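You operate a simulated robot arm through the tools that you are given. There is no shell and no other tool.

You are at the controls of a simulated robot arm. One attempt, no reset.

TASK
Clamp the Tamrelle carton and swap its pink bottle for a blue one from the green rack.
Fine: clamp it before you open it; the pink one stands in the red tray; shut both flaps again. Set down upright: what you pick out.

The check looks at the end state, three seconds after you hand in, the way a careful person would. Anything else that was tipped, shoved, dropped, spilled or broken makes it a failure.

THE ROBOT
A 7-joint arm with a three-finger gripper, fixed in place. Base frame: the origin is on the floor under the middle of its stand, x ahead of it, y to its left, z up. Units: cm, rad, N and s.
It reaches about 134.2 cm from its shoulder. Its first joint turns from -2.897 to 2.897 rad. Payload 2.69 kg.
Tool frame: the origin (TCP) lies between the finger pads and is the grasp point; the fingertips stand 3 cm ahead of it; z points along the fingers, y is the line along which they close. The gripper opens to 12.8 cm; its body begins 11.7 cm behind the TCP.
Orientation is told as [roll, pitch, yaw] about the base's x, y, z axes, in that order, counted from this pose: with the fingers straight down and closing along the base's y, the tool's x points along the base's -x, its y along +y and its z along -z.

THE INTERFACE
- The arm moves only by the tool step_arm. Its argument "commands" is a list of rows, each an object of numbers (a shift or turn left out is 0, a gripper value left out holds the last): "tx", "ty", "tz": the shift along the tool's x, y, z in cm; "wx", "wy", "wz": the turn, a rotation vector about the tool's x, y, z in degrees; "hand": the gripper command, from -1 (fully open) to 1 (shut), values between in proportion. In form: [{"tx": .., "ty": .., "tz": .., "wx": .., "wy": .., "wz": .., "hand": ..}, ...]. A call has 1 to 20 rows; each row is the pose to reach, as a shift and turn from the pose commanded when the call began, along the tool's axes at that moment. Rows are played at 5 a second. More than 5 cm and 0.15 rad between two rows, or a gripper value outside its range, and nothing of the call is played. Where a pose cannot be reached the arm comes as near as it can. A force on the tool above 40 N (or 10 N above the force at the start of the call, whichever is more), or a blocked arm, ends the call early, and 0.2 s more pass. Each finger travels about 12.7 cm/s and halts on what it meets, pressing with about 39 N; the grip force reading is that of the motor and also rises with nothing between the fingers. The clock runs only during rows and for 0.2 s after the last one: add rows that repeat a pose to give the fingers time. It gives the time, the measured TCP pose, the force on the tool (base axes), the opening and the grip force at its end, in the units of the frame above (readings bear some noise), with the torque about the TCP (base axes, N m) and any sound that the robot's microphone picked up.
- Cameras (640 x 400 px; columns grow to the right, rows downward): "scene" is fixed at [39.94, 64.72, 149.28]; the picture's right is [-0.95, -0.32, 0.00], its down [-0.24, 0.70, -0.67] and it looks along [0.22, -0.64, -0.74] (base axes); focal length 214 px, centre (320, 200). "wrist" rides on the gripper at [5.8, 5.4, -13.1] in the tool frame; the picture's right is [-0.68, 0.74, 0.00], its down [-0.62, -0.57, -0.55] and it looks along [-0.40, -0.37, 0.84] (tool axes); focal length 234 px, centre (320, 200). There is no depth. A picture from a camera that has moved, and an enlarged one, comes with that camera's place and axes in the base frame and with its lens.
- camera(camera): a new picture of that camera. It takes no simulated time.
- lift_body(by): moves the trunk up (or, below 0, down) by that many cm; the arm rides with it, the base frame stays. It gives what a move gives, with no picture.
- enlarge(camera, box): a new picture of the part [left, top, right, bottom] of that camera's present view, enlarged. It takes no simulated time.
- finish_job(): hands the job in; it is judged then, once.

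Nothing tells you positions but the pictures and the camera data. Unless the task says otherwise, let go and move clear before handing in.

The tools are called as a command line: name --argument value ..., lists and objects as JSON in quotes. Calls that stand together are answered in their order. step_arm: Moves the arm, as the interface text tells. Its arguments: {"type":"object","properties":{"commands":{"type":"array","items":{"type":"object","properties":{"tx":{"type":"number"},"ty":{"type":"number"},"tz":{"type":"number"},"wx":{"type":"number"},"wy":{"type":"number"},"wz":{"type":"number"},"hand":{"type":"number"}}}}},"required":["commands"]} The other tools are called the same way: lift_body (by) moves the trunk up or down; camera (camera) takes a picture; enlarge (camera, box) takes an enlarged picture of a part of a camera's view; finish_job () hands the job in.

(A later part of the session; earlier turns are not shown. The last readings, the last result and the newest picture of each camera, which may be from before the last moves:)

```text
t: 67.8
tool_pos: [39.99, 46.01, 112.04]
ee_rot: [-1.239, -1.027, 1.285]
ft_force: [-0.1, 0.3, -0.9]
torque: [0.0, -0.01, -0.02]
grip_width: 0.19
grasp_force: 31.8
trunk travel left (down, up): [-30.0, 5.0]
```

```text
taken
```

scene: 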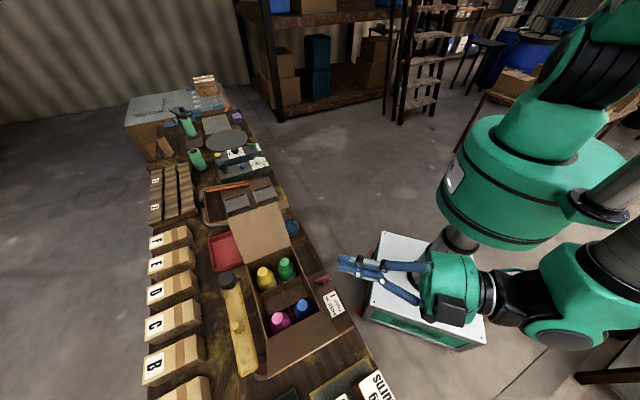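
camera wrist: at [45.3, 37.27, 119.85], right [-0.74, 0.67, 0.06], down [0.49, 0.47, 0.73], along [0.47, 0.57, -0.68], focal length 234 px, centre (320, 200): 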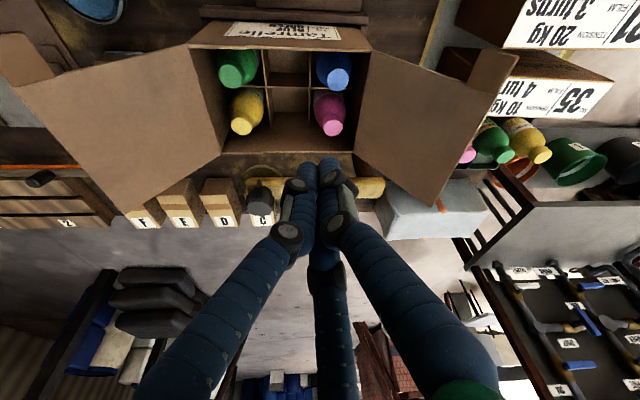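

step_arm --commands '[{"wx": 1.25, "wy": 7.35, "tx": 0.2, "ty": -0.55, "tz": 0.56}, {"wx": 2.5, "wy": 14.7, "tx": 0.4, "ty": -1.1, "tz": 1.12}, {"wx": 3.76, "wy": 22.05, "tx": 0.6, "ty": -1.63, "tz": 1.69}, {"wx": 5.0, "wy": 29.4, "tx": 0.8, "ty": -2.18, "tz": 2.25}, {"wx": 6.26, "wy": 36.76, "tx": 1.0, "ty": -2.72, "tz": 2.8}, {"wx": 7.5, "wy": 44.1, "tx": 1.2, "ty": -3.27, "tz": 3.38}, {"wx": 8.77, "wy": 51.46, "tx": 1.39, "ty": -3.81, "tz": 3.94}, {"wx": 8.77, "wy": 51.46, "tx": 1.39, "ty": -3.81, "tz": 3.94}]'

camera --camera "scene"

```text
t: 69.5
tool_pos: [44.16, 42.12, 112.12]
ee_rot: [-0.668, -0.448, 0.286]
ft_force: [0.2, 0.1, -0.1]
torque: [0.01, 0.03, -0.04]
grip_width: 0.19
grasp_force: 31.4
trunk travel left (down, up): [-30.0, 5.0]
```

```text
taken
```

scene: 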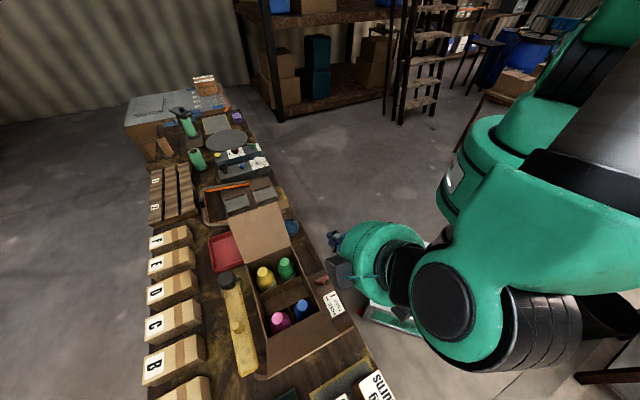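

step_arm --commands '[{"wx": -3.5, "wy": 5.7, "tx": -0.57, "ty": 0.36, "tz": 0.07}, {"wx": -7.0, "wy": 11.4, "tx": -1.15, "ty": 0.73, "tz": 0.13}, {"wx": -10.5, "wy": 17.1, "tx": -1.72, "ty": 1.09, "tz": 0.2}, {"wx": -14.0, "wy": 22.8, "tx": -2.3, "ty": 1.45, "tz": 0.26}, {"wx": -17.5, "wy": 28.5, "tx": -2.87, "ty": 1.81, "tz": 0.33}, {"wx": -21.0, "wy": 34.2, "tx": -3.45, "ty": 2.18, "tz": 0.39}, {"wx": -24.5, "wy": 39.95, "tx": -4.02, "ty": 2.54, "tz": 0.46}, {"wx": -24.5, "wy": 39.95, "tx": -4.02, "ty": 2.54, "tz": 0.46}]'

camera --camera "scene"

```text
t: 71.3
tool_pos: [46.89, 44.05, 112.07]
ee_rot: [-0.303, -0.009, 0.051]
ft_force: [0.4, 0.2, 0.3]
torque: [0.04, 0.01, -0.02]
grip_width: 0.21
grasp_force: 31.8
out of reach, approached as far as the arm can: row 6, 7, 8
trunk travel left (down, up): [-30.0, 5.0]
```

```text
taken
```

scene: 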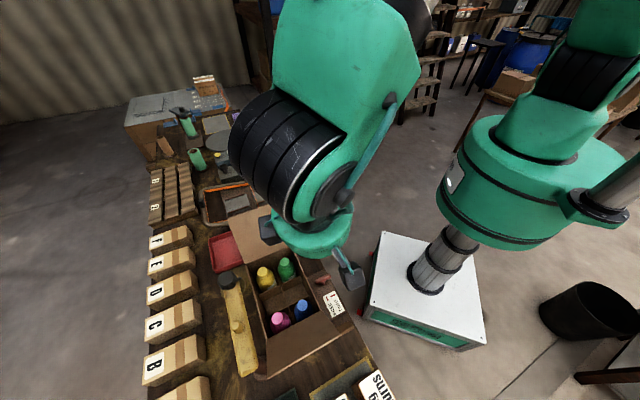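

step_arm --commands '[{"wx": -5.8, "wy": 0.3, "wz": 0.9}, {"wx": -11.6, "wy": 0.6, "wz": 1.8}, {"wx": -17.4, "wy": 1.0, "wz": 2.8}, {"wx": -17.4, "wy": 1.0, "wz": 2.8}]'

camera --camera "wrist"

```text
t: 72.3
tool_pos: [46.96, 43.85, 112.04]
ee_rot: [-0.27, -0.028, 0.049]
ft_force: [1.0, -0.1, 0.0]
torque: [-0.02, -0.01, -0.01]
grip_width: 0.2
grasp_force: 31.5
out of reach, approached as far as the arm can: row 1, 2, 3, 4
trunk travel left (down, up): [-30.0, 5.0]
```

```text
taken
camera wrist: at [40.37, 52.31, 122.99], right [0.65, 0.74, -0.18], down [0.62, -0.37, 0.7], along [0.45, -0.56, -0.7], focal length 234 px, centre (320, 200)
```

wrist: 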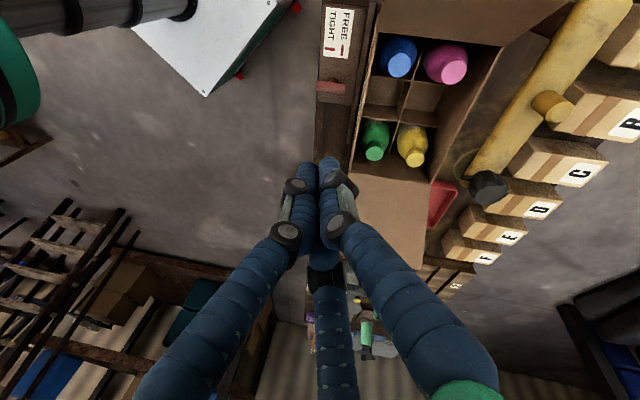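

step_arm --commands '[{"wz": -7}, {"wz": -14}, {"wz": -21}, {"wz": -28}, {"wz": -35}, {"wz": -35}]'

```text
t: 73.8
tool_pos: [47.02, 43.9, 112.0]
ee_rot: [-0.239, 0.133, 0.642]
ft_force: [-0.7, -0.1, 0.4]
torque: [0.0, 0.04, 0.03]
grip_width: 0.2
grasp_force: 31.4
trunk travel left (down, up): [-30.0, 5.0]
```

step_arm --commands '[{"wx": -1.31, "wy": -1.91, "wz": -7.42}, {"wx": -2.62, "wy": -3.83, "wz": -14.84}, {"wx": -3.93, "wy": -5.74, "wz": -22.3}, {"wx": -5.24, "wy": -7.66, "wz": -29.7}, {"wx": -6.55, "wy": -9.57, "wz": -37.1}, {"wx": -7.86, "wy": -11.5, "wz": -44.5}, {"wx": -9.17, "wy": -13.4, "wz": -51.95}, {"wx": -9.17, "wy": -13.4, "wz": -51.95}]'

camera --camera "scene"

```text
t: 75.5
tool_pos: [45.58, 42.02, 109.08]
ee_rot: [-0.151, 0.111, 0.954]
ft_force: [-0.6, 0.6, -1.0]
torque: [0.03, 0.0, -0.03]
grip_width: 0.21
grasp_force: 31.4
out of reach, approached as far as the arm can: row 2, 3, 4, 5, 6, 7, 8
trunk travel left (down, up): [-30.0, 5.0]
```

```text
taken
```

scene: 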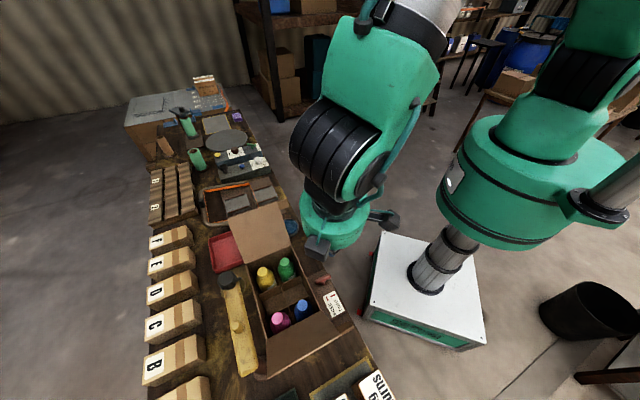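

step_arm --commands '[{"tz": -3}, {"tz": -6}, {"tz": -9}, {"tz": -12}, {"tz": -12}]'

lift_body --by -15

```text
t: 76.8
tool_pos: [45.13, 43.5, 120.28]
ee_rot: [-0.198, 0.103, 0.959]
ft_force: [-0.6, -0.2, 1.0]
torque: [0.06, -0.07, -0.01]
grip_width: 0.23
grasp_force: 31.5
out of reach, approached as far as the arm can: row 1, 2, 3, 4, 5
trunk travel left (down, up): [-30.0, 5.0]
```

```text
t: 78.5
tool_pos: [45.23, 43.55, 105.09]
ee_rot: [-0.199, 0.103, 0.958]
ft_force: [-0.8, 0.1, -0.4]
torque: [-0.02, -0.01, -0.06]
grip_width: 0.2
grasp_force: 31.3
trunk travel left (down, up): [-15.0, 20.0]
```

camera --camera "scene"

camera --camera "wrist"

```text
taken
```

scene: 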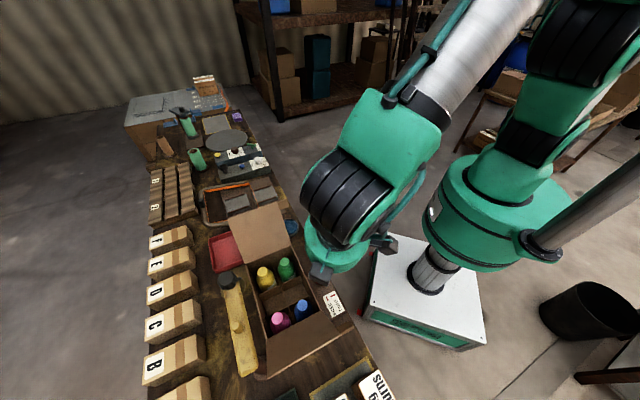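

```text
taken
camera wrist: at [36.04, 44.33, 117.35], right [-0.21, 0.95, -0.21], down [0.76, 0.3, 0.58], along [0.62, -0.04, -0.78], focal length 234 px, centre (320, 200)
```

wrist: 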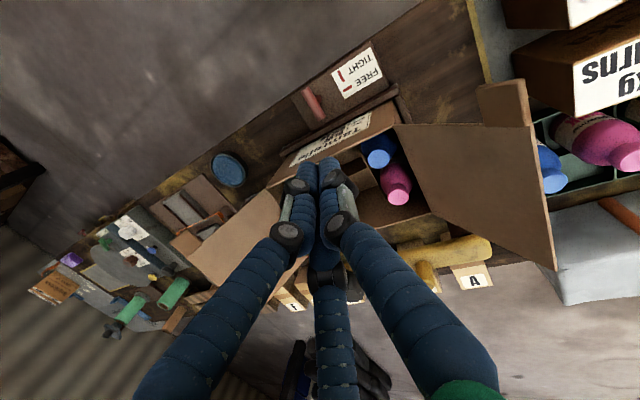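

The arm is in a bad elbow posture. I'll test by swinging the whole hand about the base axis, clockwise as seen from above, to see whether the first joint is at its limit.

step_arm --commands '[{"tx": 1.0, "ty": 3.0, "tz": 0.3, "wz": 4}, {"tx": 2.0, "ty": 6.0, "tz": 0.6, "wz": 8}, {"tx": 2.0, "ty": 6.0, "tz": 0.6, "wz": 8}]'

```text
t: 79.3
tool_pos: [39.24, 45.02, 103.23]
ee_rot: [-0.21, 0.076, 0.82]
ft_force: [-0.6, 0.9, -0.5]
torque: [-0.03, -0.06, 0.0]
grip_width: 0.22
grasp_force: 31.6
trunk travel left (down, up): [-15.0, 20.0]
```

step_arm --commands '[{"wx": -4, "wy": -1.5}, {"wx": -8, "wy": -3}, {"wx": -12, "wy": -4.4}, {"wx": -12, "wy": -4.4}]'

```text
t: 80.3
tool_pos: [39.21, 45.1, 103.24]
ee_rot: [-0.209, 0.074, 0.823]
ft_force: [-0.3, -0.1, -0.3]
torque: [0.0, 0.01, -0.01]
grip_width: 0.21
grasp_force: 31.5
out of reach, approached as far as the arm can: row 1, 2, 3, 4
trunk travel left (down, up): [-15.0, 20.0]
```

step_arm --commands '[{"tx": 0.0, "ty": -4.08, "tz": 0.87, "wx": -0.3, "wy": 0.83, "wz": 3.9}, {"tx": 0.29, "ty": -8.15, "tz": 1.76, "wx": -0.61, "wy": 1.66, "wz": 7.8}, {"tx": 0.87, "ty": -12.18, "tz": 2.67, "wx": -0.91, "wy": 2.5, "wz": 11.7}, {"tx": 1.72, "ty": -16.16, "tz": 3.58, "wx": -1.22, "wy": 3.33, "wz": 15.6}, {"tx": 2.87, "ty": -20.07, "tz": 4.5, "wx": -1.52, "wy": 4.16, "wz": 19.5}, {"tx": 4.29, "ty": -23.88, "tz": 5.43, "wx": -1.82, "wy": 4.99, "wz": 23.4}, {"tx": 5.99, "ty": -27.57, "tz": 6.34, "wx": -2.13, "wy": 5.82, "wz": 27.3}, {"tx": 7.94, "ty": -31.16, "tz": 7.26, "wx": -2.43, "wy": 6.66, "wz": 31.2}, {"tx": 10.15, "ty": -34.58, "tz": 8.16, "wx": -2.74, "wy": 7.49, "wz": 35.1}, {"tx": 12.58, "ty": -37.84, "tz": 9.05, "wx": -3.04, "wy": 8.32, "wz": 39.0}, {"tx": 12.58, "ty": -37.84, "tz": 9.05, "wx": -3.04, "wy": 8.32, "wz": 39.0}]'

camera --camera "scene"

```text
t: 82.7
tool_pos: [59.15, 9.51, 103.26]
ee_rot: [-0.207, 0.076, 0.121]
ft_force: [0.2, -0.4, 0.0]
torque: [0.06, 0.05, -0.01]
grip_width: 0.24
grasp_force: 31.6
trunk travel left (down, up): [-15.0, 20.0]
```

```text
taken
```

scene: 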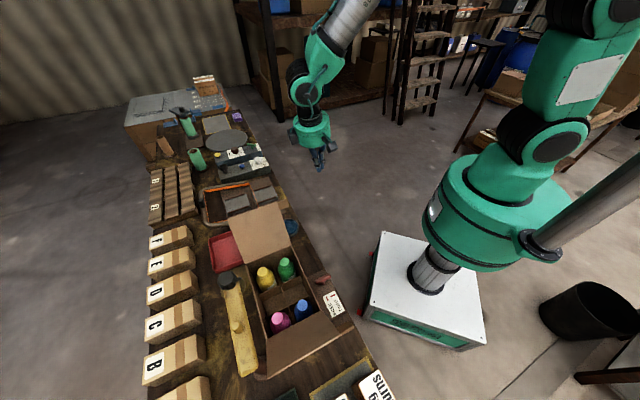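

step_arm --commands '[{"wx": -4, "wy": -1.5}, {"wx": -8, "wy": -3}, {"wx": -11.85, "wy": -4.4}, {"wx": -11.85, "wy": -4.4}]'

```text
t: 83.7
tool_pos: [59.16, 9.56, 103.38]
ee_rot: [-0.209, 0.076, 0.122]
ft_force: [-0.2, -0.5, 0.1]
torque: [0.01, 0.02, 0.02]
grip_width: 0.22
grasp_force: 31.9
out of reach, approached as far as the arm can: row 1, 2, 3, 4
trunk travel left (down, up): [-15.0, 20.0]
```

step_arm --commands '[{"wx": 2.8, "wy": -7.5}, {"wx": 2.8, "wy": -7.5}]'

step_arm --commands '[{"wz": 8}, {"wz": 8}]'

step_arm --commands '[{"wz": -8}, {"wz": -16}, {"wz": -16}]'

```text
t: 84.3
tool_pos: [59.02, 9.44, 103.58]
ee_rot: [-0.258, -0.051, 0.155]
ft_force: [-0.2, -0.8, 0.8]
torque: [0.0, -0.05, 0.01]
grip_width: 0.2
grasp_force: 31.9
trunk travel left (down, up): [-15.0, 20.0]
```

```text
t: 84.9
tool_pos: [59.17, 9.39, 103.47]
ee_rot: [-0.247, -0.086, 0.018]
ft_force: [-0.1, -0.1, 0.0]
torque: [-0.02, 0.03, 0.02]
grip_width: 0.22
grasp_force: 31.4
trunk travel left (down, up): [-15.0, 20.0]
```

```text
t: 85.7
tool_pos: [58.96, 9.37, 103.41]
ee_rot: [-0.262, -0.016, 0.289]
ft_force: [-0.1, 0.6, -0.3]
torque: [-0.03, 0.02, 0.03]
grip_width: 0.21
grasp_force: 31.6
trunk travel left (down, up): [-15.0, 20.0]
```

enlarge --camera "scene" --box '[240, 0, 640, 250]'

enlarge --camera "scene" --box '[250, 0, 410, 190]'

```text
1.60 times, centred on (440, 125) of scene
camera zoom: at [39.94, 64.72, 149.28], right [-0.95, -0.32, 0.0], down [-0.24, 0.7, -0.67], along [0.22, -0.64, -0.74], focal length 343 px, centre (128, 320)
```

zoom: 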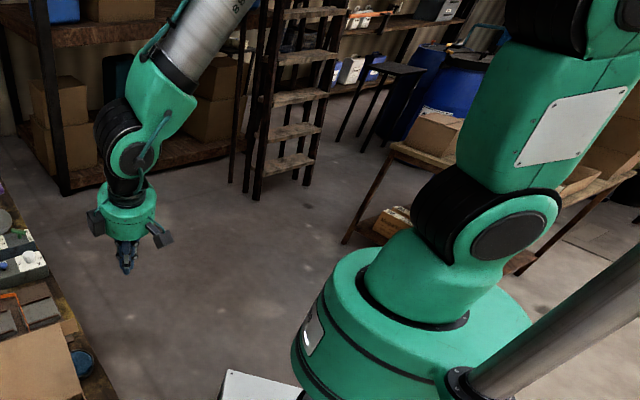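

```text
2.11 times, centred on (330, 95) of scene
camera zoom: at [39.94, 64.72, 149.28], right [-0.95, -0.32, 0.0], down [-0.24, 0.7, -0.67], along [0.22, -0.64, -0.74], focal length 452 px, centre (299, 421)
```

zoom: 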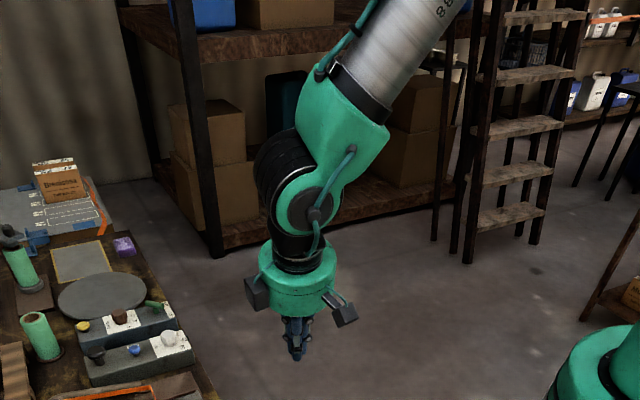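

The first joint isn't the problem; it looks like the wrist roll (J5) sits at its limit. I'll swing the hand around its own wrist centre, through the forearm direction and out the other side, to unflip it. This happens in free air to the right of the carton.

step_arm --commands '[{"tx": -2.11, "ty": -2.32, "tz": -0.2, "wx": 5.25, "wy": -4.78}, {"tx": -4.19, "ty": -4.6, "tz": -0.78, "wx": 10.5, "wy": -9.55}, {"tx": -6.2, "ty": -6.82, "tz": -1.74, "wx": 15.75, "wy": -14.3}, {"tx": -8.13, "ty": -8.94, "tz": -3.05, "wx": 21.0, "wy": -19.1}, {"tx": -9.59, "ty": -5.67, "tz": -2.57, "wx": 13.23, "wy": -22.4}, {"tx": -10.96, "ty": -2.34, "tz": -2.61, "wx": 5.47, "wy": -25.6}, {"tx": -12.27, "ty": 0.98, "tz": -3.18, "wx": -2.3, "wy": -28.9}, {"tx": -12.95, "ty": 3.73, "tz": -3.87, "wx": -8.87, "wy": -30.8}, {"tx": -13.52, "ty": 6.39, "tz": -4.86, "wx": -15.4, "wy": -32.6}, {"tx": -14.02, "ty": 8.97, "tz": -6.2, "wx": -22.0, "wy": -34.5}, {"tx": -14.37, "ty": 11.32, "tz": -7.79, "wx": -28.5, "wy": -36.2}, {"tx": -14.65, "ty": 13.53, "tz": -9.66, "wx": -35.1, "wy": -38.0}, {"tx": -14.78, "ty": 15.49, "tz": -11.73, "wx": -41.6, "wy": -39.7}, {"tx": -14.78, "ty": 15.49, "tz": -11.73, "wx": -41.6, "wy": -39.7}]'

enlarge --camera "scene" --box '[200, 0, 420, 210]'

```text
t: 88.7
tool_pos: [68.11, 30.83, 110.99]
ee_rot: [0.529, -0.686, 0.195]
ft_force: [-0.6, -0.1, 0.5]
torque: [-0.02, 0.01, -0.04]
grip_width: 0.2
grasp_force: 31.7
trunk travel left (down, up): [-15.0, 20.0]
```

```text
1.90 times, centred on (310, 105) of scene
camera zoom: at [39.94, 64.72, 149.28], right [-0.95, -0.32, 0.0], down [-0.24, 0.7, -0.67], along [0.22, -0.64, -0.74], focal length 408 px, centre (339, 381)
```

zoom: 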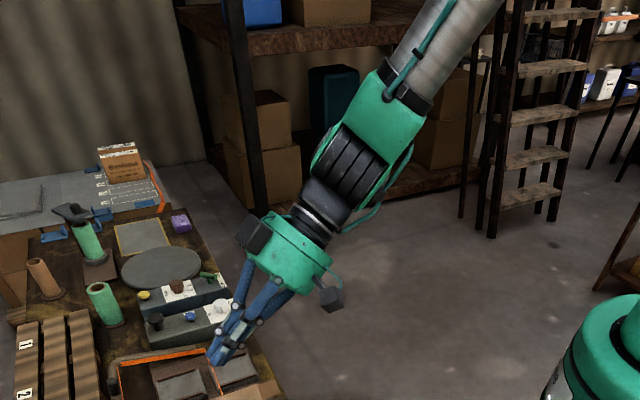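

step_arm --commands '[{"tx": 3.13, "ty": 0.36, "tz": -0.2, "wx": -0.81, "wy": 7.1}, {"tx": 6.21, "ty": 0.71, "tz": -0.78, "wx": -1.62, "wy": 14.2}, {"tx": 9.21, "ty": 1.05, "tz": -1.75, "wx": -2.43, "wy": 21.2}, {"tx": 12.04, "ty": 1.38, "tz": -3.07, "wx": -3.24, "wy": 28.3}, {"tx": 13.39, "ty": -1.67, "tz": -3.88, "wx": 3.98, "wy": 31.9}, {"tx": 14.63, "ty": -4.62, "tz": -5.16, "wx": 11.2, "wy": 35.5}, {"tx": 15.46, "ty": -7.35, "tz": -6.64, "wx": 18.2, "wy": 38.25}, {"tx": 16.1, "ty": -9.92, "tz": -8.43, "wx": 25.2, "wy": 41.0}, {"tx": 16.1, "ty": -9.92, "tz": -8.43, "wx": 25.2, "wy": 41.0}]'

enlarge --camera "scene" --box '[200, 0, 420, 210]'

```text
t: 90.7
tool_pos: [56.79, 15.46, 102.56]
ee_rot: [-0.002, 0.002, 0.388]
ft_force: [1.1, -0.2, 0.1]
torque: [0.0, 0.0, -0.03]
grip_width: 0.23
grasp_force: 31.5
trunk travel left (down, up): [-15.0, 20.0]
```

```text
1.90 times, centred on (310, 105) of scene
camera zoom: at [39.94, 64.72, 149.28], right [-0.95, -0.32, 0.0], down [-0.24, 0.7, -0.67], along [0.22, -0.64, -0.74], focal length 408 px, centre (339, 381)
```

zoom: 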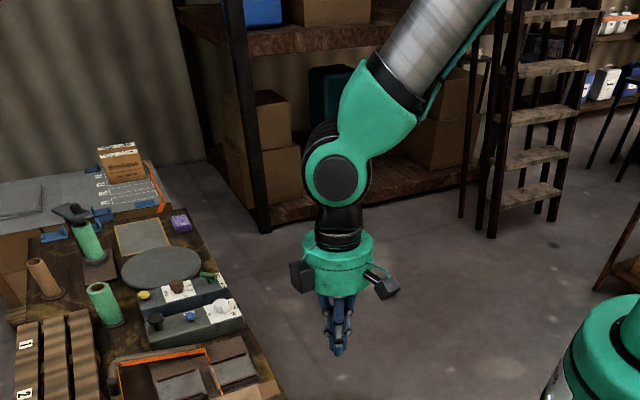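

The wrist is unflipped and the hand is exactly vertical. Now I'll go above the carton with the hand vertical and turn the yaw gradually.

step_arm --commands '[{"tx": -0.41, "ty": 3.01, "tz": -1.71, "wz": -7.5}, {"tx": -0.83, "ty": 6.02, "tz": -3.42, "wz": -15}, {"tx": -1.24, "ty": 9.03, "tz": -5.13, "wz": -22.5}, {"tx": -1.65, "ty": 12.04, "tz": -6.84, "wz": -30}, {"tx": -2.07, "ty": 15.06, "tz": -8.56, "wz": -37.6}, {"tx": -2.48, "ty": 18.07, "tz": -10.27, "wz": -45.2}, {"tx": -2.89, "ty": 21.08, "tz": -11.98, "wz": -52.7}, {"tx": -3.3, "ty": 24.1, "tz": -13.69, "wz": -60.2}, {"tx": -3.72, "ty": 27.1, "tz": -15.4, "wz": -67.8}, {"tx": -3.72, "ty": 27.1, "tz": -15.4, "wz": -67.8}]'

camera --camera "wrist"

```text
t: 92.9
tool_pos: [50.09, 42.34, 118.1]
ee_rot: [0.001, 0.004, 1.573]
ft_force: [-0.9, 1.1, 0.2]
torque: [-0.03, -0.02, 0.0]
grip_width: 0.22
grasp_force: 31.1
trunk travel left (down, up): [-15.0, 20.0]
```

```text
taken
camera wrist: at [44.68, 36.43, 131.11], right [-0.74, 0.68, 0.0], down [0.56, 0.62, 0.55], along [0.37, 0.4, -0.84], focal length 234 px, centre (320, 200)
```

wrist: 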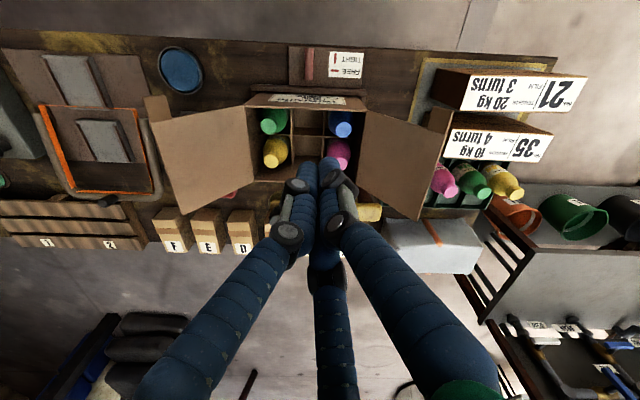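

enlarge --camera "wrist" --box '[240, 80, 380, 200]'

enlarge --camera "scene" --box '[230, 240, 350, 360]'

```text
3.33 times, centred on (310, 140) of wrist
camera zoom: at [44.68, 36.43, 131.11], right [-0.74, 0.68, 0.0], down [0.56, 0.62, 0.55], along [0.37, 0.4, -0.84], focal length 781 px, centre (353, 400)
```

zoom: 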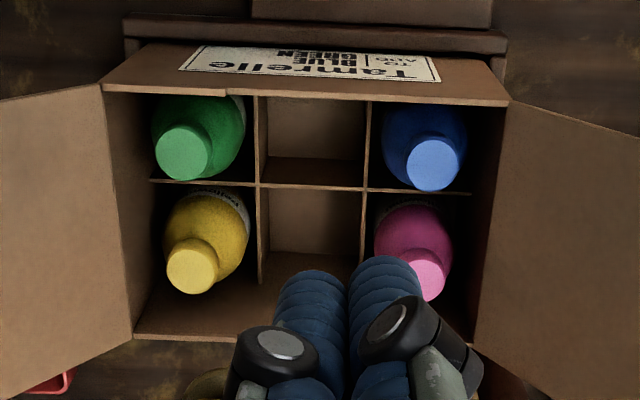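

```text
3.33 times, centred on (290, 300) of scene
camera zoom: at [39.94, 64.72, 149.28], right [-0.95, -0.32, 0.0], down [-0.24, 0.7, -0.67], along [0.22, -0.64, -0.74], focal length 715 px, centre (420, -133)
```

zoom: 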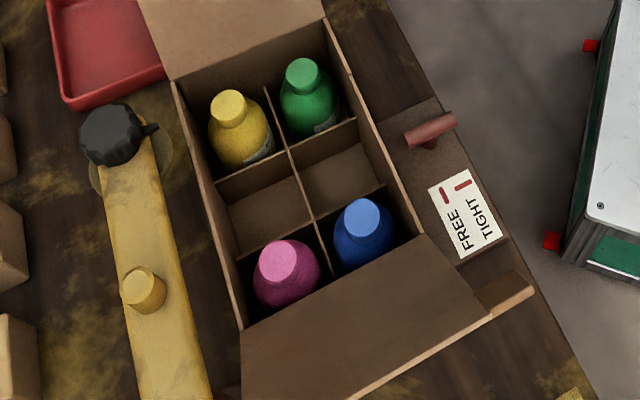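

I have good cap positions now: pink is at about [54.9, 53.9], with its cap top at z ≈ 86.8. I'll hover above it with a partly open hand turned to yaw 120°, so the fingers miss the carton walls.

step_arm --commands '[{"tx": -2.9, "ty": -1.2, "tz": 1.5, "wz": -7.5, "hand": 0.27}, {"tx": -5.8, "ty": -2.4, "tz": 3, "wz": -15, "hand": 0.27}, {"tx": -8.7, "ty": -3.6, "tz": 4.5, "wz": -22.5, "hand": 0.27}, {"tx": -11.5, "ty": -4.8, "tz": 6, "wz": -30, "hand": 0.27}, {"tx": -11.5, "ty": -4.8, "tz": 6, "wz": -30, "hand": 0.27}]'

camera --camera "wrist"

camera --camera "scene"

```text
t: 94.1
tool_pos: [54.85, 53.62, 111.79]
ee_rot: [0.002, 0.003, 2.096]
ft_force: [-0.5, 1.4, -0.7]
torque: [-0.02, 0.04, -0.05]
grip_width: 4.64
grasp_force: 0.1
trunk travel left (down, up): [-15.0, 20.0]
```

```text
taken
camera wrist: at [53.07, 45.86, 124.84], right [-0.98, 0.22, 0.0], down [0.18, 0.82, 0.55], along [0.12, 0.53, -0.84], focal length 234 px, centre (320, 200)
```

wrist: 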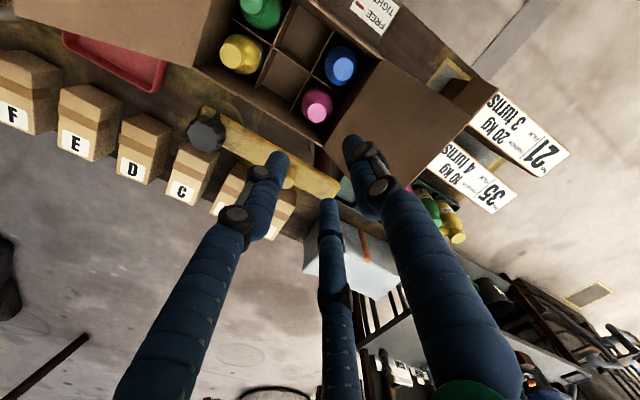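

```text
taken
```

scene: 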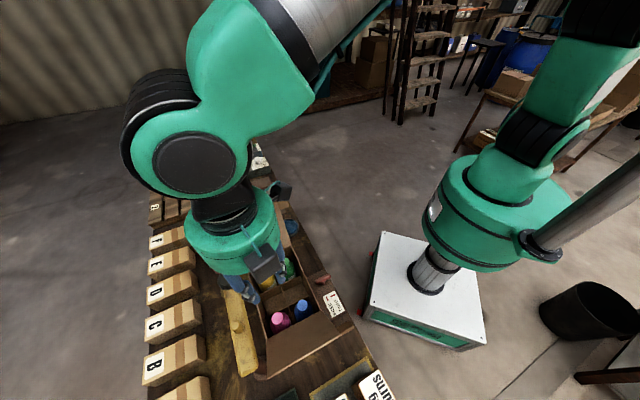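

enlarge --camera "wrist" --box '[270, 60, 390, 150]'

```text
4.44 times, centred on (330, 105) of wrist
camera zoom: at [53.07, 45.86, 124.84], right [-0.98, 0.22, 0.0], down [0.18, 0.82, 0.55], along [0.12, 0.53, -0.84], focal length 1041 px, centre (276, 622)
```

zoom: 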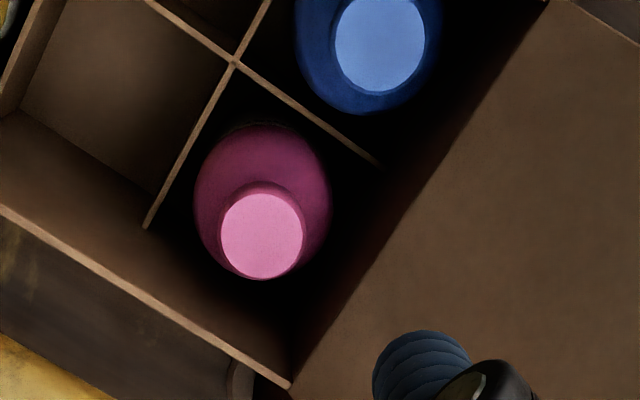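

step_arm --commands '[{"tx": -0.04, "ty": -0.12, "tz": 3.7}, {"tx": -0.08, "ty": -0.25, "tz": 7.4}, {"tx": -0.12, "ty": -0.37, "tz": 11.1}, {"tx": -0.154, "ty": -0.493, "tz": 14.8}, {"tx": -0.154, "ty": -0.493, "tz": 14.8}]'

camera --camera "wrist"

enlarge --camera "wrist" --box '[240, 80, 400, 200]'

enlarge --camera "scene" --box '[220, 240, 340, 360]'

```text
t: 95.3
tool_pos: [55.19, 54.08, 96.86]
ee_rot: [0.002, 0.001, 2.094]
ft_force: [0.6, 0.4, -0.5]
torque: [-0.04, 0.01, -0.03]
grip_width: 4.66
grasp_force: 0.1
trunk travel left (down, up): [-15.0, 20.0]
```

```text
taken
camera wrist: at [53.4, 46.44, 110.05], right [-0.98, 0.22, 0.0], down [0.18, 0.82, 0.55], along [0.12, 0.53, -0.84], focal length 234 px, centre (320, 200)
```

wrist: 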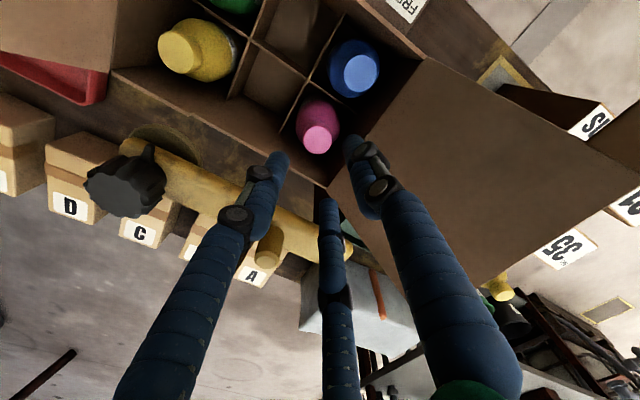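

```text
3.33 times, centred on (320, 140) of wrist
camera zoom: at [53.4, 46.44, 110.05], right [-0.98, 0.22, 0.0], down [0.18, 0.82, 0.55], along [0.12, 0.53, -0.84], focal length 781 px, centre (320, 400)
```

zoom: 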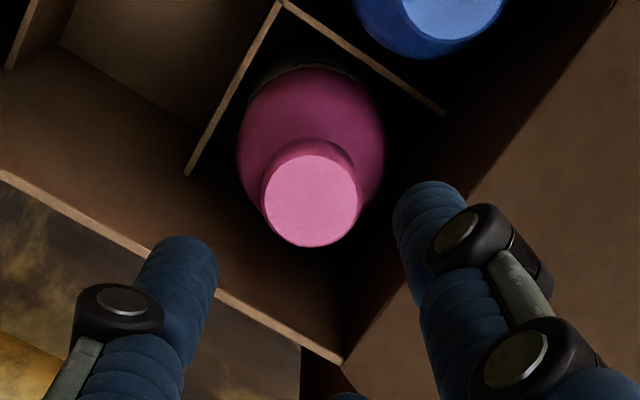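

```text
3.33 times, centred on (280, 300) of scene
camera zoom: at [39.94, 64.72, 149.28], right [-0.95, -0.32, 0.0], down [-0.24, 0.7, -0.67], along [0.22, -0.64, -0.74], focal length 715 px, centre (453, -133)
```

zoom: 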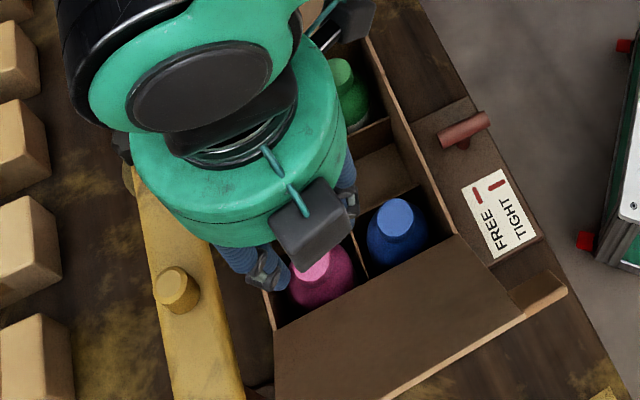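

step_arm --commands '[{"tx": 0.02, "ty": -0.06, "tz": 2.5}, {"tx": 0.04, "ty": -0.12, "tz": 5}, {"tx": 0.06, "ty": -0.15, "tz": 7}, {"tx": 0.07, "ty": -0.19, "tz": 8.5}, {"tx": 0.07, "ty": -0.19, "tz": 10.0}, {"tx": 0.07, "ty": -0.19, "tz": 10.0}]'

enlarge --camera "wrist" --box '[220, 80, 420, 240]'

enlarge --camera "scene" --box '[220, 240, 340, 360]'

```text
t: 96.7
tool_pos: [55.48, 53.91, 87.08]
ee_rot: [-0.001, 0.001, 2.095]
ft_force: [0.0, -0.1, -0.1]
torque: [-0.05, 0.0, 0.01]
grip_width: 4.66
grasp_force: 0.1
trunk travel left (down, up): [-15.0, 20.0]
```

```text
2.50 times, centred on (320, 160) of wrist
camera zoom: at [53.63, 46.19, 100.08], right [-0.98, 0.22, 0.0], down [0.18, 0.82, 0.55], along [0.12, 0.53, -0.84], focal length 585 px, centre (320, 300)
```

zoom: 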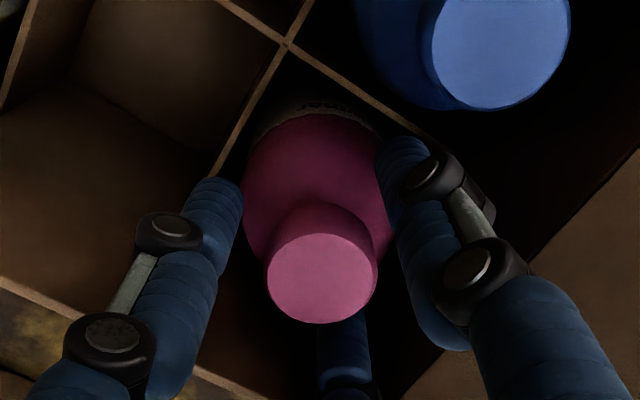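

```text
3.33 times, centred on (280, 300) of scene
camera zoom: at [39.94, 64.72, 149.28], right [-0.95, -0.32, 0.0], down [-0.24, 0.7, -0.67], along [0.22, -0.64, -0.74], focal length 715 px, centre (453, -133)
```

zoom: 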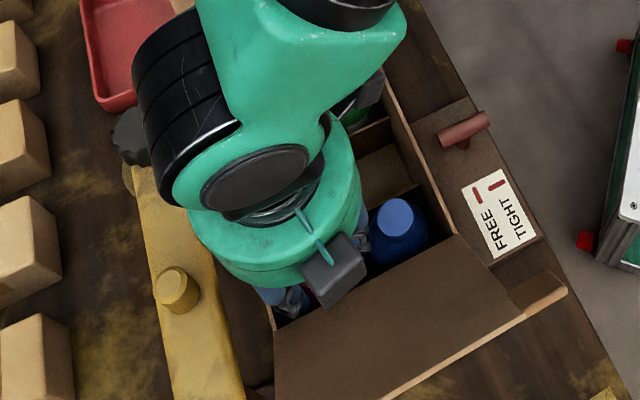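

step_arm --commands '[{"hand": 0.5}, {"hand": 0.7}, {"hand": 1}, {"hand": 1}, {"hand": 1}]'

enlarge --camera "wrist" --box '[220, 80, 420, 240]'

```text
t: 97.9
tool_pos: [55.32, 53.95, 87.16]
ee_rot: [0.001, 0.001, 2.095]
ft_force: [1.1, 1.7, 2.0]
torque: [0.12, -0.05, 0.03]
grip_width: 3.07
grasp_force: 38.9
trunk travel left (down, up): [-15.0, 20.0]
```

```text
2.50 times, centred on (320, 160) of wrist
camera zoom: at [53.61, 46.18, 100.12], right [-0.98, 0.22, 0.0], down [0.18, 0.82, 0.55], along [0.12, 0.54, -0.84], focal length 585 px, centre (320, 300)
```

zoom: 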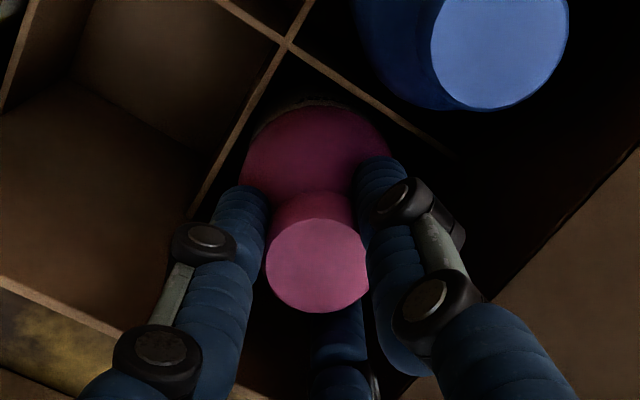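

The pink cap is gripped at 3.07 cm width. I'll lift slowly first, then high enough to clear the flaps.

step_arm --commands '[{"tz": -1}, {"tz": -2}, {"tz": -3}, {"tz": -3}]'

enlarge --camera "wrist" --box '[220, 80, 420, 240]'

```text
t: 98.9
tool_pos: [55.49, 53.76, 90.08]
ee_rot: [0.003, 0.0, 2.094]
ft_force: [-0.5, 0.3, -3.1]
torque: [0.01, 0.0, 0.0]
grip_width: 3.06
grasp_force: 39.0
trunk travel left (down, up): [-15.0, 20.0]
```

```text
2.50 times, centred on (320, 160) of wrist
camera zoom: at [53.69, 46.19, 103.18], right [-0.98, 0.22, 0.0], down [0.18, 0.82, 0.55], along [0.12, 0.53, -0.84], focal length 585 px, centre (320, 300)
```

zoom: 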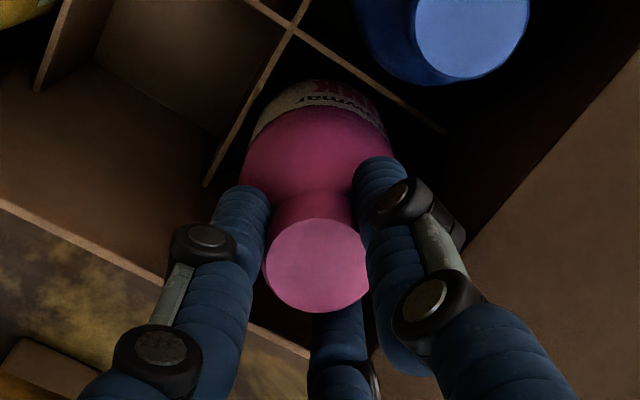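

step_arm --commands '[{"tz": -4}, {"tz": -8}, {"tz": -12.5}, {"tz": -17}, {"tz": -21.5}, {"tz": -26}, {"tz": -28.5}, {"tz": -28.5}]'

camera --camera "wrist"

camera --camera "scene"

```text
t: 100.7
tool_pos: [55.33, 53.97, 118.8]
ee_rot: [0.001, -0.001, 2.095]
ft_force: [-0.2, -1.0, -2.0]
torque: [0.01, -0.04, -0.01]
grip_width: 3.03
grasp_force: 39.0
trunk travel left (down, up): [-15.0, 20.0]
```

```text
taken
camera wrist: at [53.59, 46.23, 131.78], right [-0.98, 0.22, 0.0], down [0.18, 0.82, 0.55], along [0.12, 0.53, -0.84], focal length 234 px, centre (320, 200)
```

wrist: 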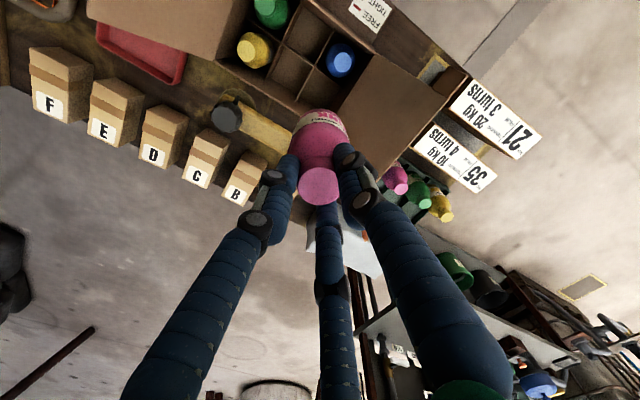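

```text
taken
```

scene: 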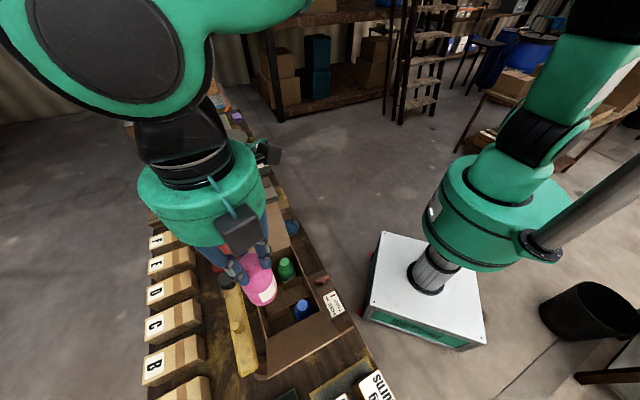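

Pink is out and held firmly. The red tray is visible, so I'll locate it precisely.

enlarge --camera "wrist" --box '[70, 0, 230, 100]'

enlarge --camera "scene" --box '[190, 210, 310, 310]'

```text
4.00 times, centred on (150, 50) of wrist
camera zoom: at [53.59, 46.23, 131.78], right [-0.98, 0.22, 0.0], down [0.18, 0.82, 0.55], along [0.12, 0.53, -0.84], focal length 937 px, centre (1000, 800)
```

zoom: 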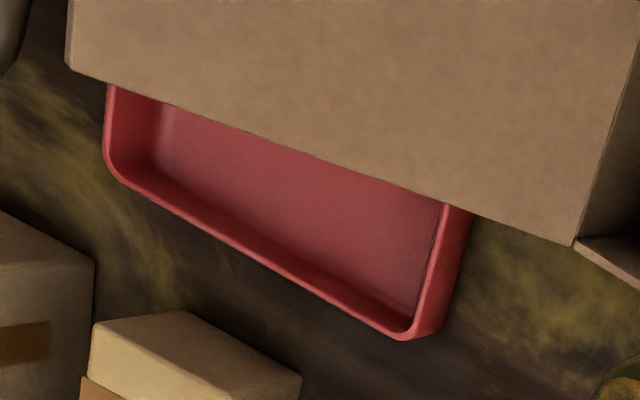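

```text
4.00 times, centred on (250, 260) of scene
camera zoom: at [39.94, 64.72, 149.28], right [-0.95, -0.32, 0.0], down [-0.24, 0.7, -0.67], along [0.22, -0.64, -0.74], focal length 858 px, centre (600, -40)
```

zoom: 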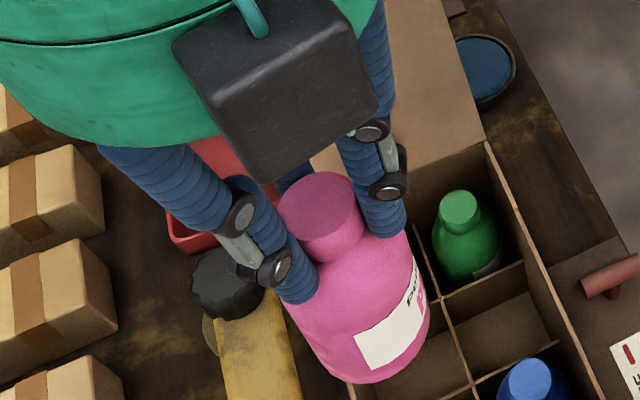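

step_arm --commands '[{"tx": 2.5, "ty": -1.53}, {"tx": 6, "ty": -3.67}, {"tx": 10, "ty": -6.11}, {"tx": 14, "ty": -8.56}, {"tx": 18, "ty": -11.0}, {"tx": 22, "ty": -13.45}, {"tx": 26, "ty": -15.9}, {"tx": 28.8, "ty": -17.6}, {"tx": 30.1, "ty": -18.4}, {"tx": 30.1, "ty": -18.4}]'

camera --camera "wrist"

camera --camera "scene"

```text
t: 102.9
tool_pos: [86.39, 37.1, 118.61]
ee_rot: [0.001, 0.0, 2.094]
ft_force: [0.2, 0.3, -2.5]
torque: [-0.01, 0.02, 0.03]
grip_width: 3.03
grasp_force: 38.8
trunk travel left (down, up): [-15.0, 20.0]
```

```text
taken
camera wrist: at [84.64, 29.44, 131.67], right [-0.98, 0.22, 0.0], down [0.18, 0.82, 0.55], along [0.12, 0.53, -0.84], focal length 234 px, centre (320, 200)
```

wrist: 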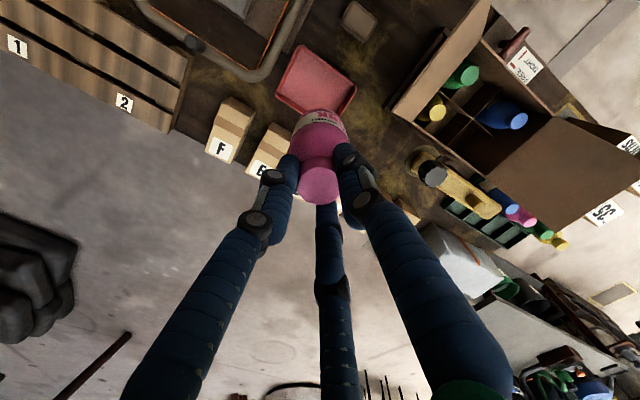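

```text
taken
```

scene: 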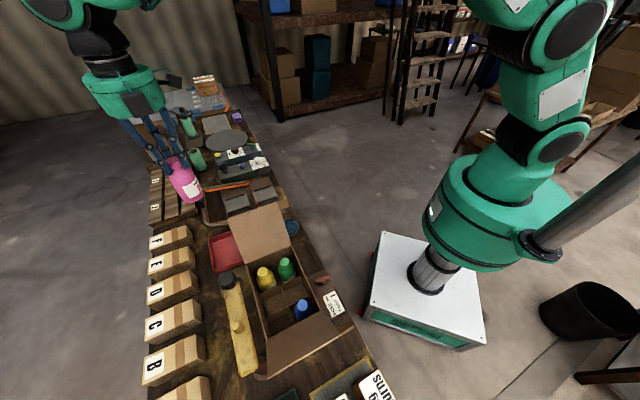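

enlarge --camera "wrist" --box '[250, 30, 380, 130]'

```text
4.00 times, centred on (315, 80) of wrist
camera zoom: at [84.64, 29.44, 131.67], right [-0.98, 0.22, 0.0], down [0.18, 0.82, 0.55], along [0.12, 0.53, -0.84], focal length 937 px, centre (340, 680)
```

zoom: 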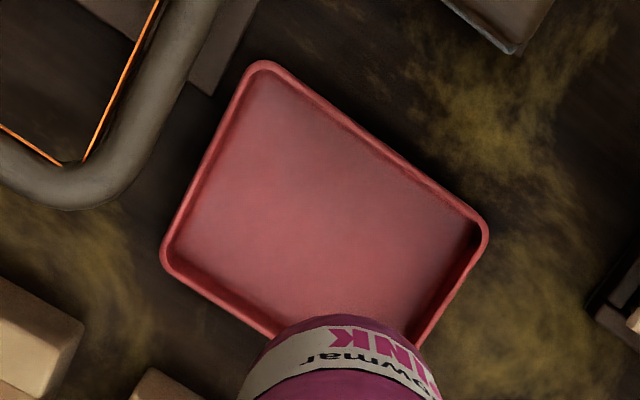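

step_arm --commands '[{"tx": 0.1, "ty": -0.1, "tz": 3}, {"tx": 0.2, "ty": -0.2, "tz": 7}, {"tx": 0.29, "ty": -0.3, "tz": 11.5}, {"tx": 0.29, "ty": -0.3, "tz": 16}, {"tx": 0.29, "ty": -0.3, "tz": 20.5}, {"tx": 0.29, "ty": -0.3, "tz": 24}, {"tx": 0.29, "ty": -0.3, "tz": 26}, {"tx": 0.29, "ty": -0.3, "tz": 26}]'

enlarge --camera "scene" --box '[150, 170, 310, 290]'

camera --camera "wrist"

```text
t: 104.7
tool_pos: [87.06, 36.85, 92.55]
ee_rot: [0.0, 0.001, 2.096]
ft_force: [0.0, 0.0, -2.5]
torque: [0.02, -0.01, 0.0]
grip_width: 3.04
grasp_force: 39.2
trunk travel left (down, up): [-15.0, 20.0]
```

```text
3.33 times, centred on (230, 230) of scene
camera zoom: at [39.94, 64.72, 149.28], right [-0.95, -0.32, 0.0], down [-0.24, 0.7, -0.67], along [0.22, -0.64, -0.74], focal length 715 px, centre (620, 100)
```

zoom: 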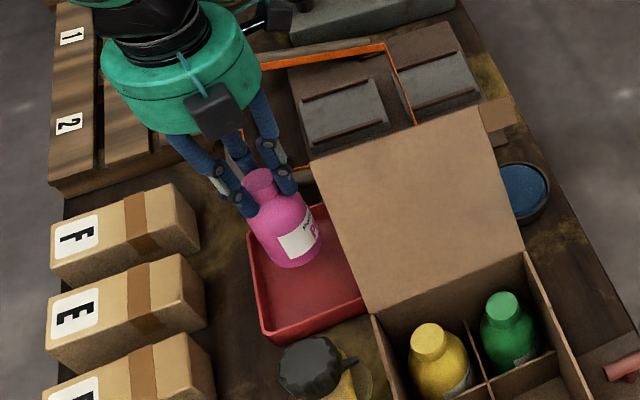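

```text
taken
camera wrist: at [85.24, 29.31, 105.67], right [-0.98, 0.22, 0.0], down [0.18, 0.82, 0.55], along [0.12, 0.53, -0.84], focal length 234 px, centre (320, 200)
```

wrist: 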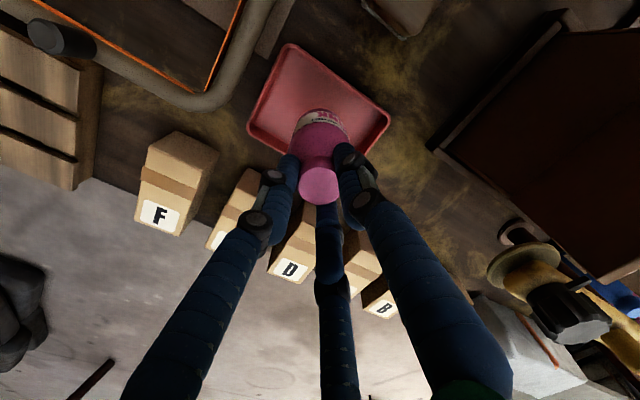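

enlarge --camera "wrist" --box '[230, 30, 410, 170]'

enlarge --camera "scene" --box '[190, 200, 270, 280]'

```text
2.86 times, centred on (320, 100) of wrist
camera zoom: at [85.24, 29.31, 105.67], right [-0.98, 0.22, 0.0], down [0.18, 0.82, 0.55], along [0.12, 0.53, -0.84], focal length 669 px, centre (320, 486)
```

zoom: 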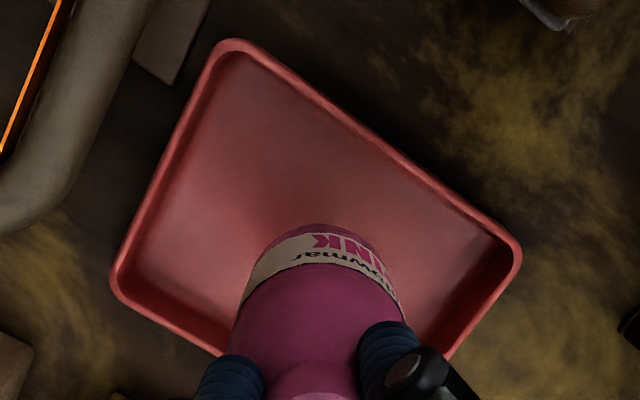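

```text
5.00 times, centred on (230, 240) of scene
camera zoom: at [39.94, 64.72, 149.28], right [-0.95, -0.32, 0.0], down [-0.24, 0.7, -0.67], along [0.22, -0.64, -0.74], focal length 1072 px, centre (770, 0)
```

zoom: 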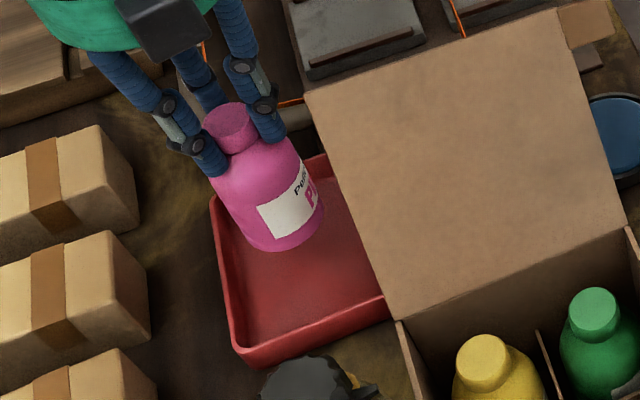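

step_arm --commands '[{"tz": 1.5}, {"tz": 3}, {"tz": 4}, {"tz": 4}]'

step_arm --commands '[{"tz": 0.4}, {"tz": 0.8}, {"tz": 0.8}]'

```text
t: 105.7
tool_pos: [86.88, 36.91, 88.68]
ee_rot: [-0.001, -0.001, 2.093]
ft_force: [0.3, -0.4, -2.3]
torque: [-0.02, 0.0, 0.05]
grip_width: 3.03
grasp_force: 39.1
trunk travel left (down, up): [-15.0, 20.0]
```

```text
t: 106.5
tool_pos: [86.78, 37.03, 87.85]
ee_rot: [0.001, 0.001, 2.094]
ft_force: [0.0, -0.5, -2.4]
torque: [0.0, 0.02, -0.01]
grip_width: 3.02
grasp_force: 39.0
trunk travel left (down, up): [-15.0, 20.0]
```

step_arm --commands '[{"tz": 0.3}, {"tz": 0.6}, {"tz": 0.6}]'

enlarge --camera "scene" --box '[190, 200, 270, 280]'

```text
t: 107.3
tool_pos: [86.75, 36.97, 87.22]
ee_rot: [0.0, 0.0, 2.095]
ft_force: [0.4, 0.2, -2.1]
torque: [0.0, 0.02, 0.03]
grip_width: 3.05
grasp_force: 39.1
trunk travel left (down, up): [-15.0, 20.0]
```

```text
5.00 times, centred on (230, 240) of scene
camera zoom: at [39.94, 64.72, 149.28], right [-0.95, -0.32, 0.0], down [-0.24, 0.7, -0.67], along [0.22, -0.64, -0.74], focal length 1072 px, centre (770, 0)
```

zoom: 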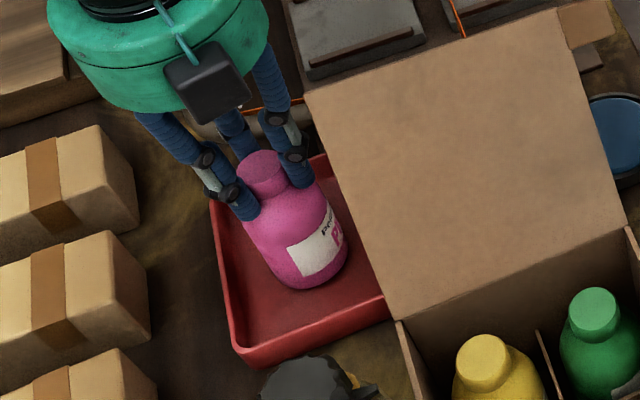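

step_arm --commands '[{"tz": 0.25}, {"tz": 0.5}, {"tz": 0.5}]'

step_arm --commands '[{"tz": 0.25}, {"tz": 0.5}, {"tz": 0.5}]'

```text
t: 108.1
tool_pos: [86.74, 37.03, 86.75]
ee_rot: [0.0, 0.0, 2.093]
ft_force: [0.0, -0.4, -2.9]
torque: [-0.03, 0.01, -0.02]
grip_width: 3.05
grasp_force: 39.2
trunk travel left (down, up): [-15.0, 20.0]
```

```text
t: 108.9
tool_pos: [86.87, 37.08, 86.51]
ee_rot: [-0.001, 0.001, 2.093]
ft_force: [-4.0, -2.0, 12.9]
torque: [-0.45, 0.5, -0.01]
grip_width: 3.04
grasp_force: 38.9
trunk travel left (down, up): [-15.0, 20.0]
```

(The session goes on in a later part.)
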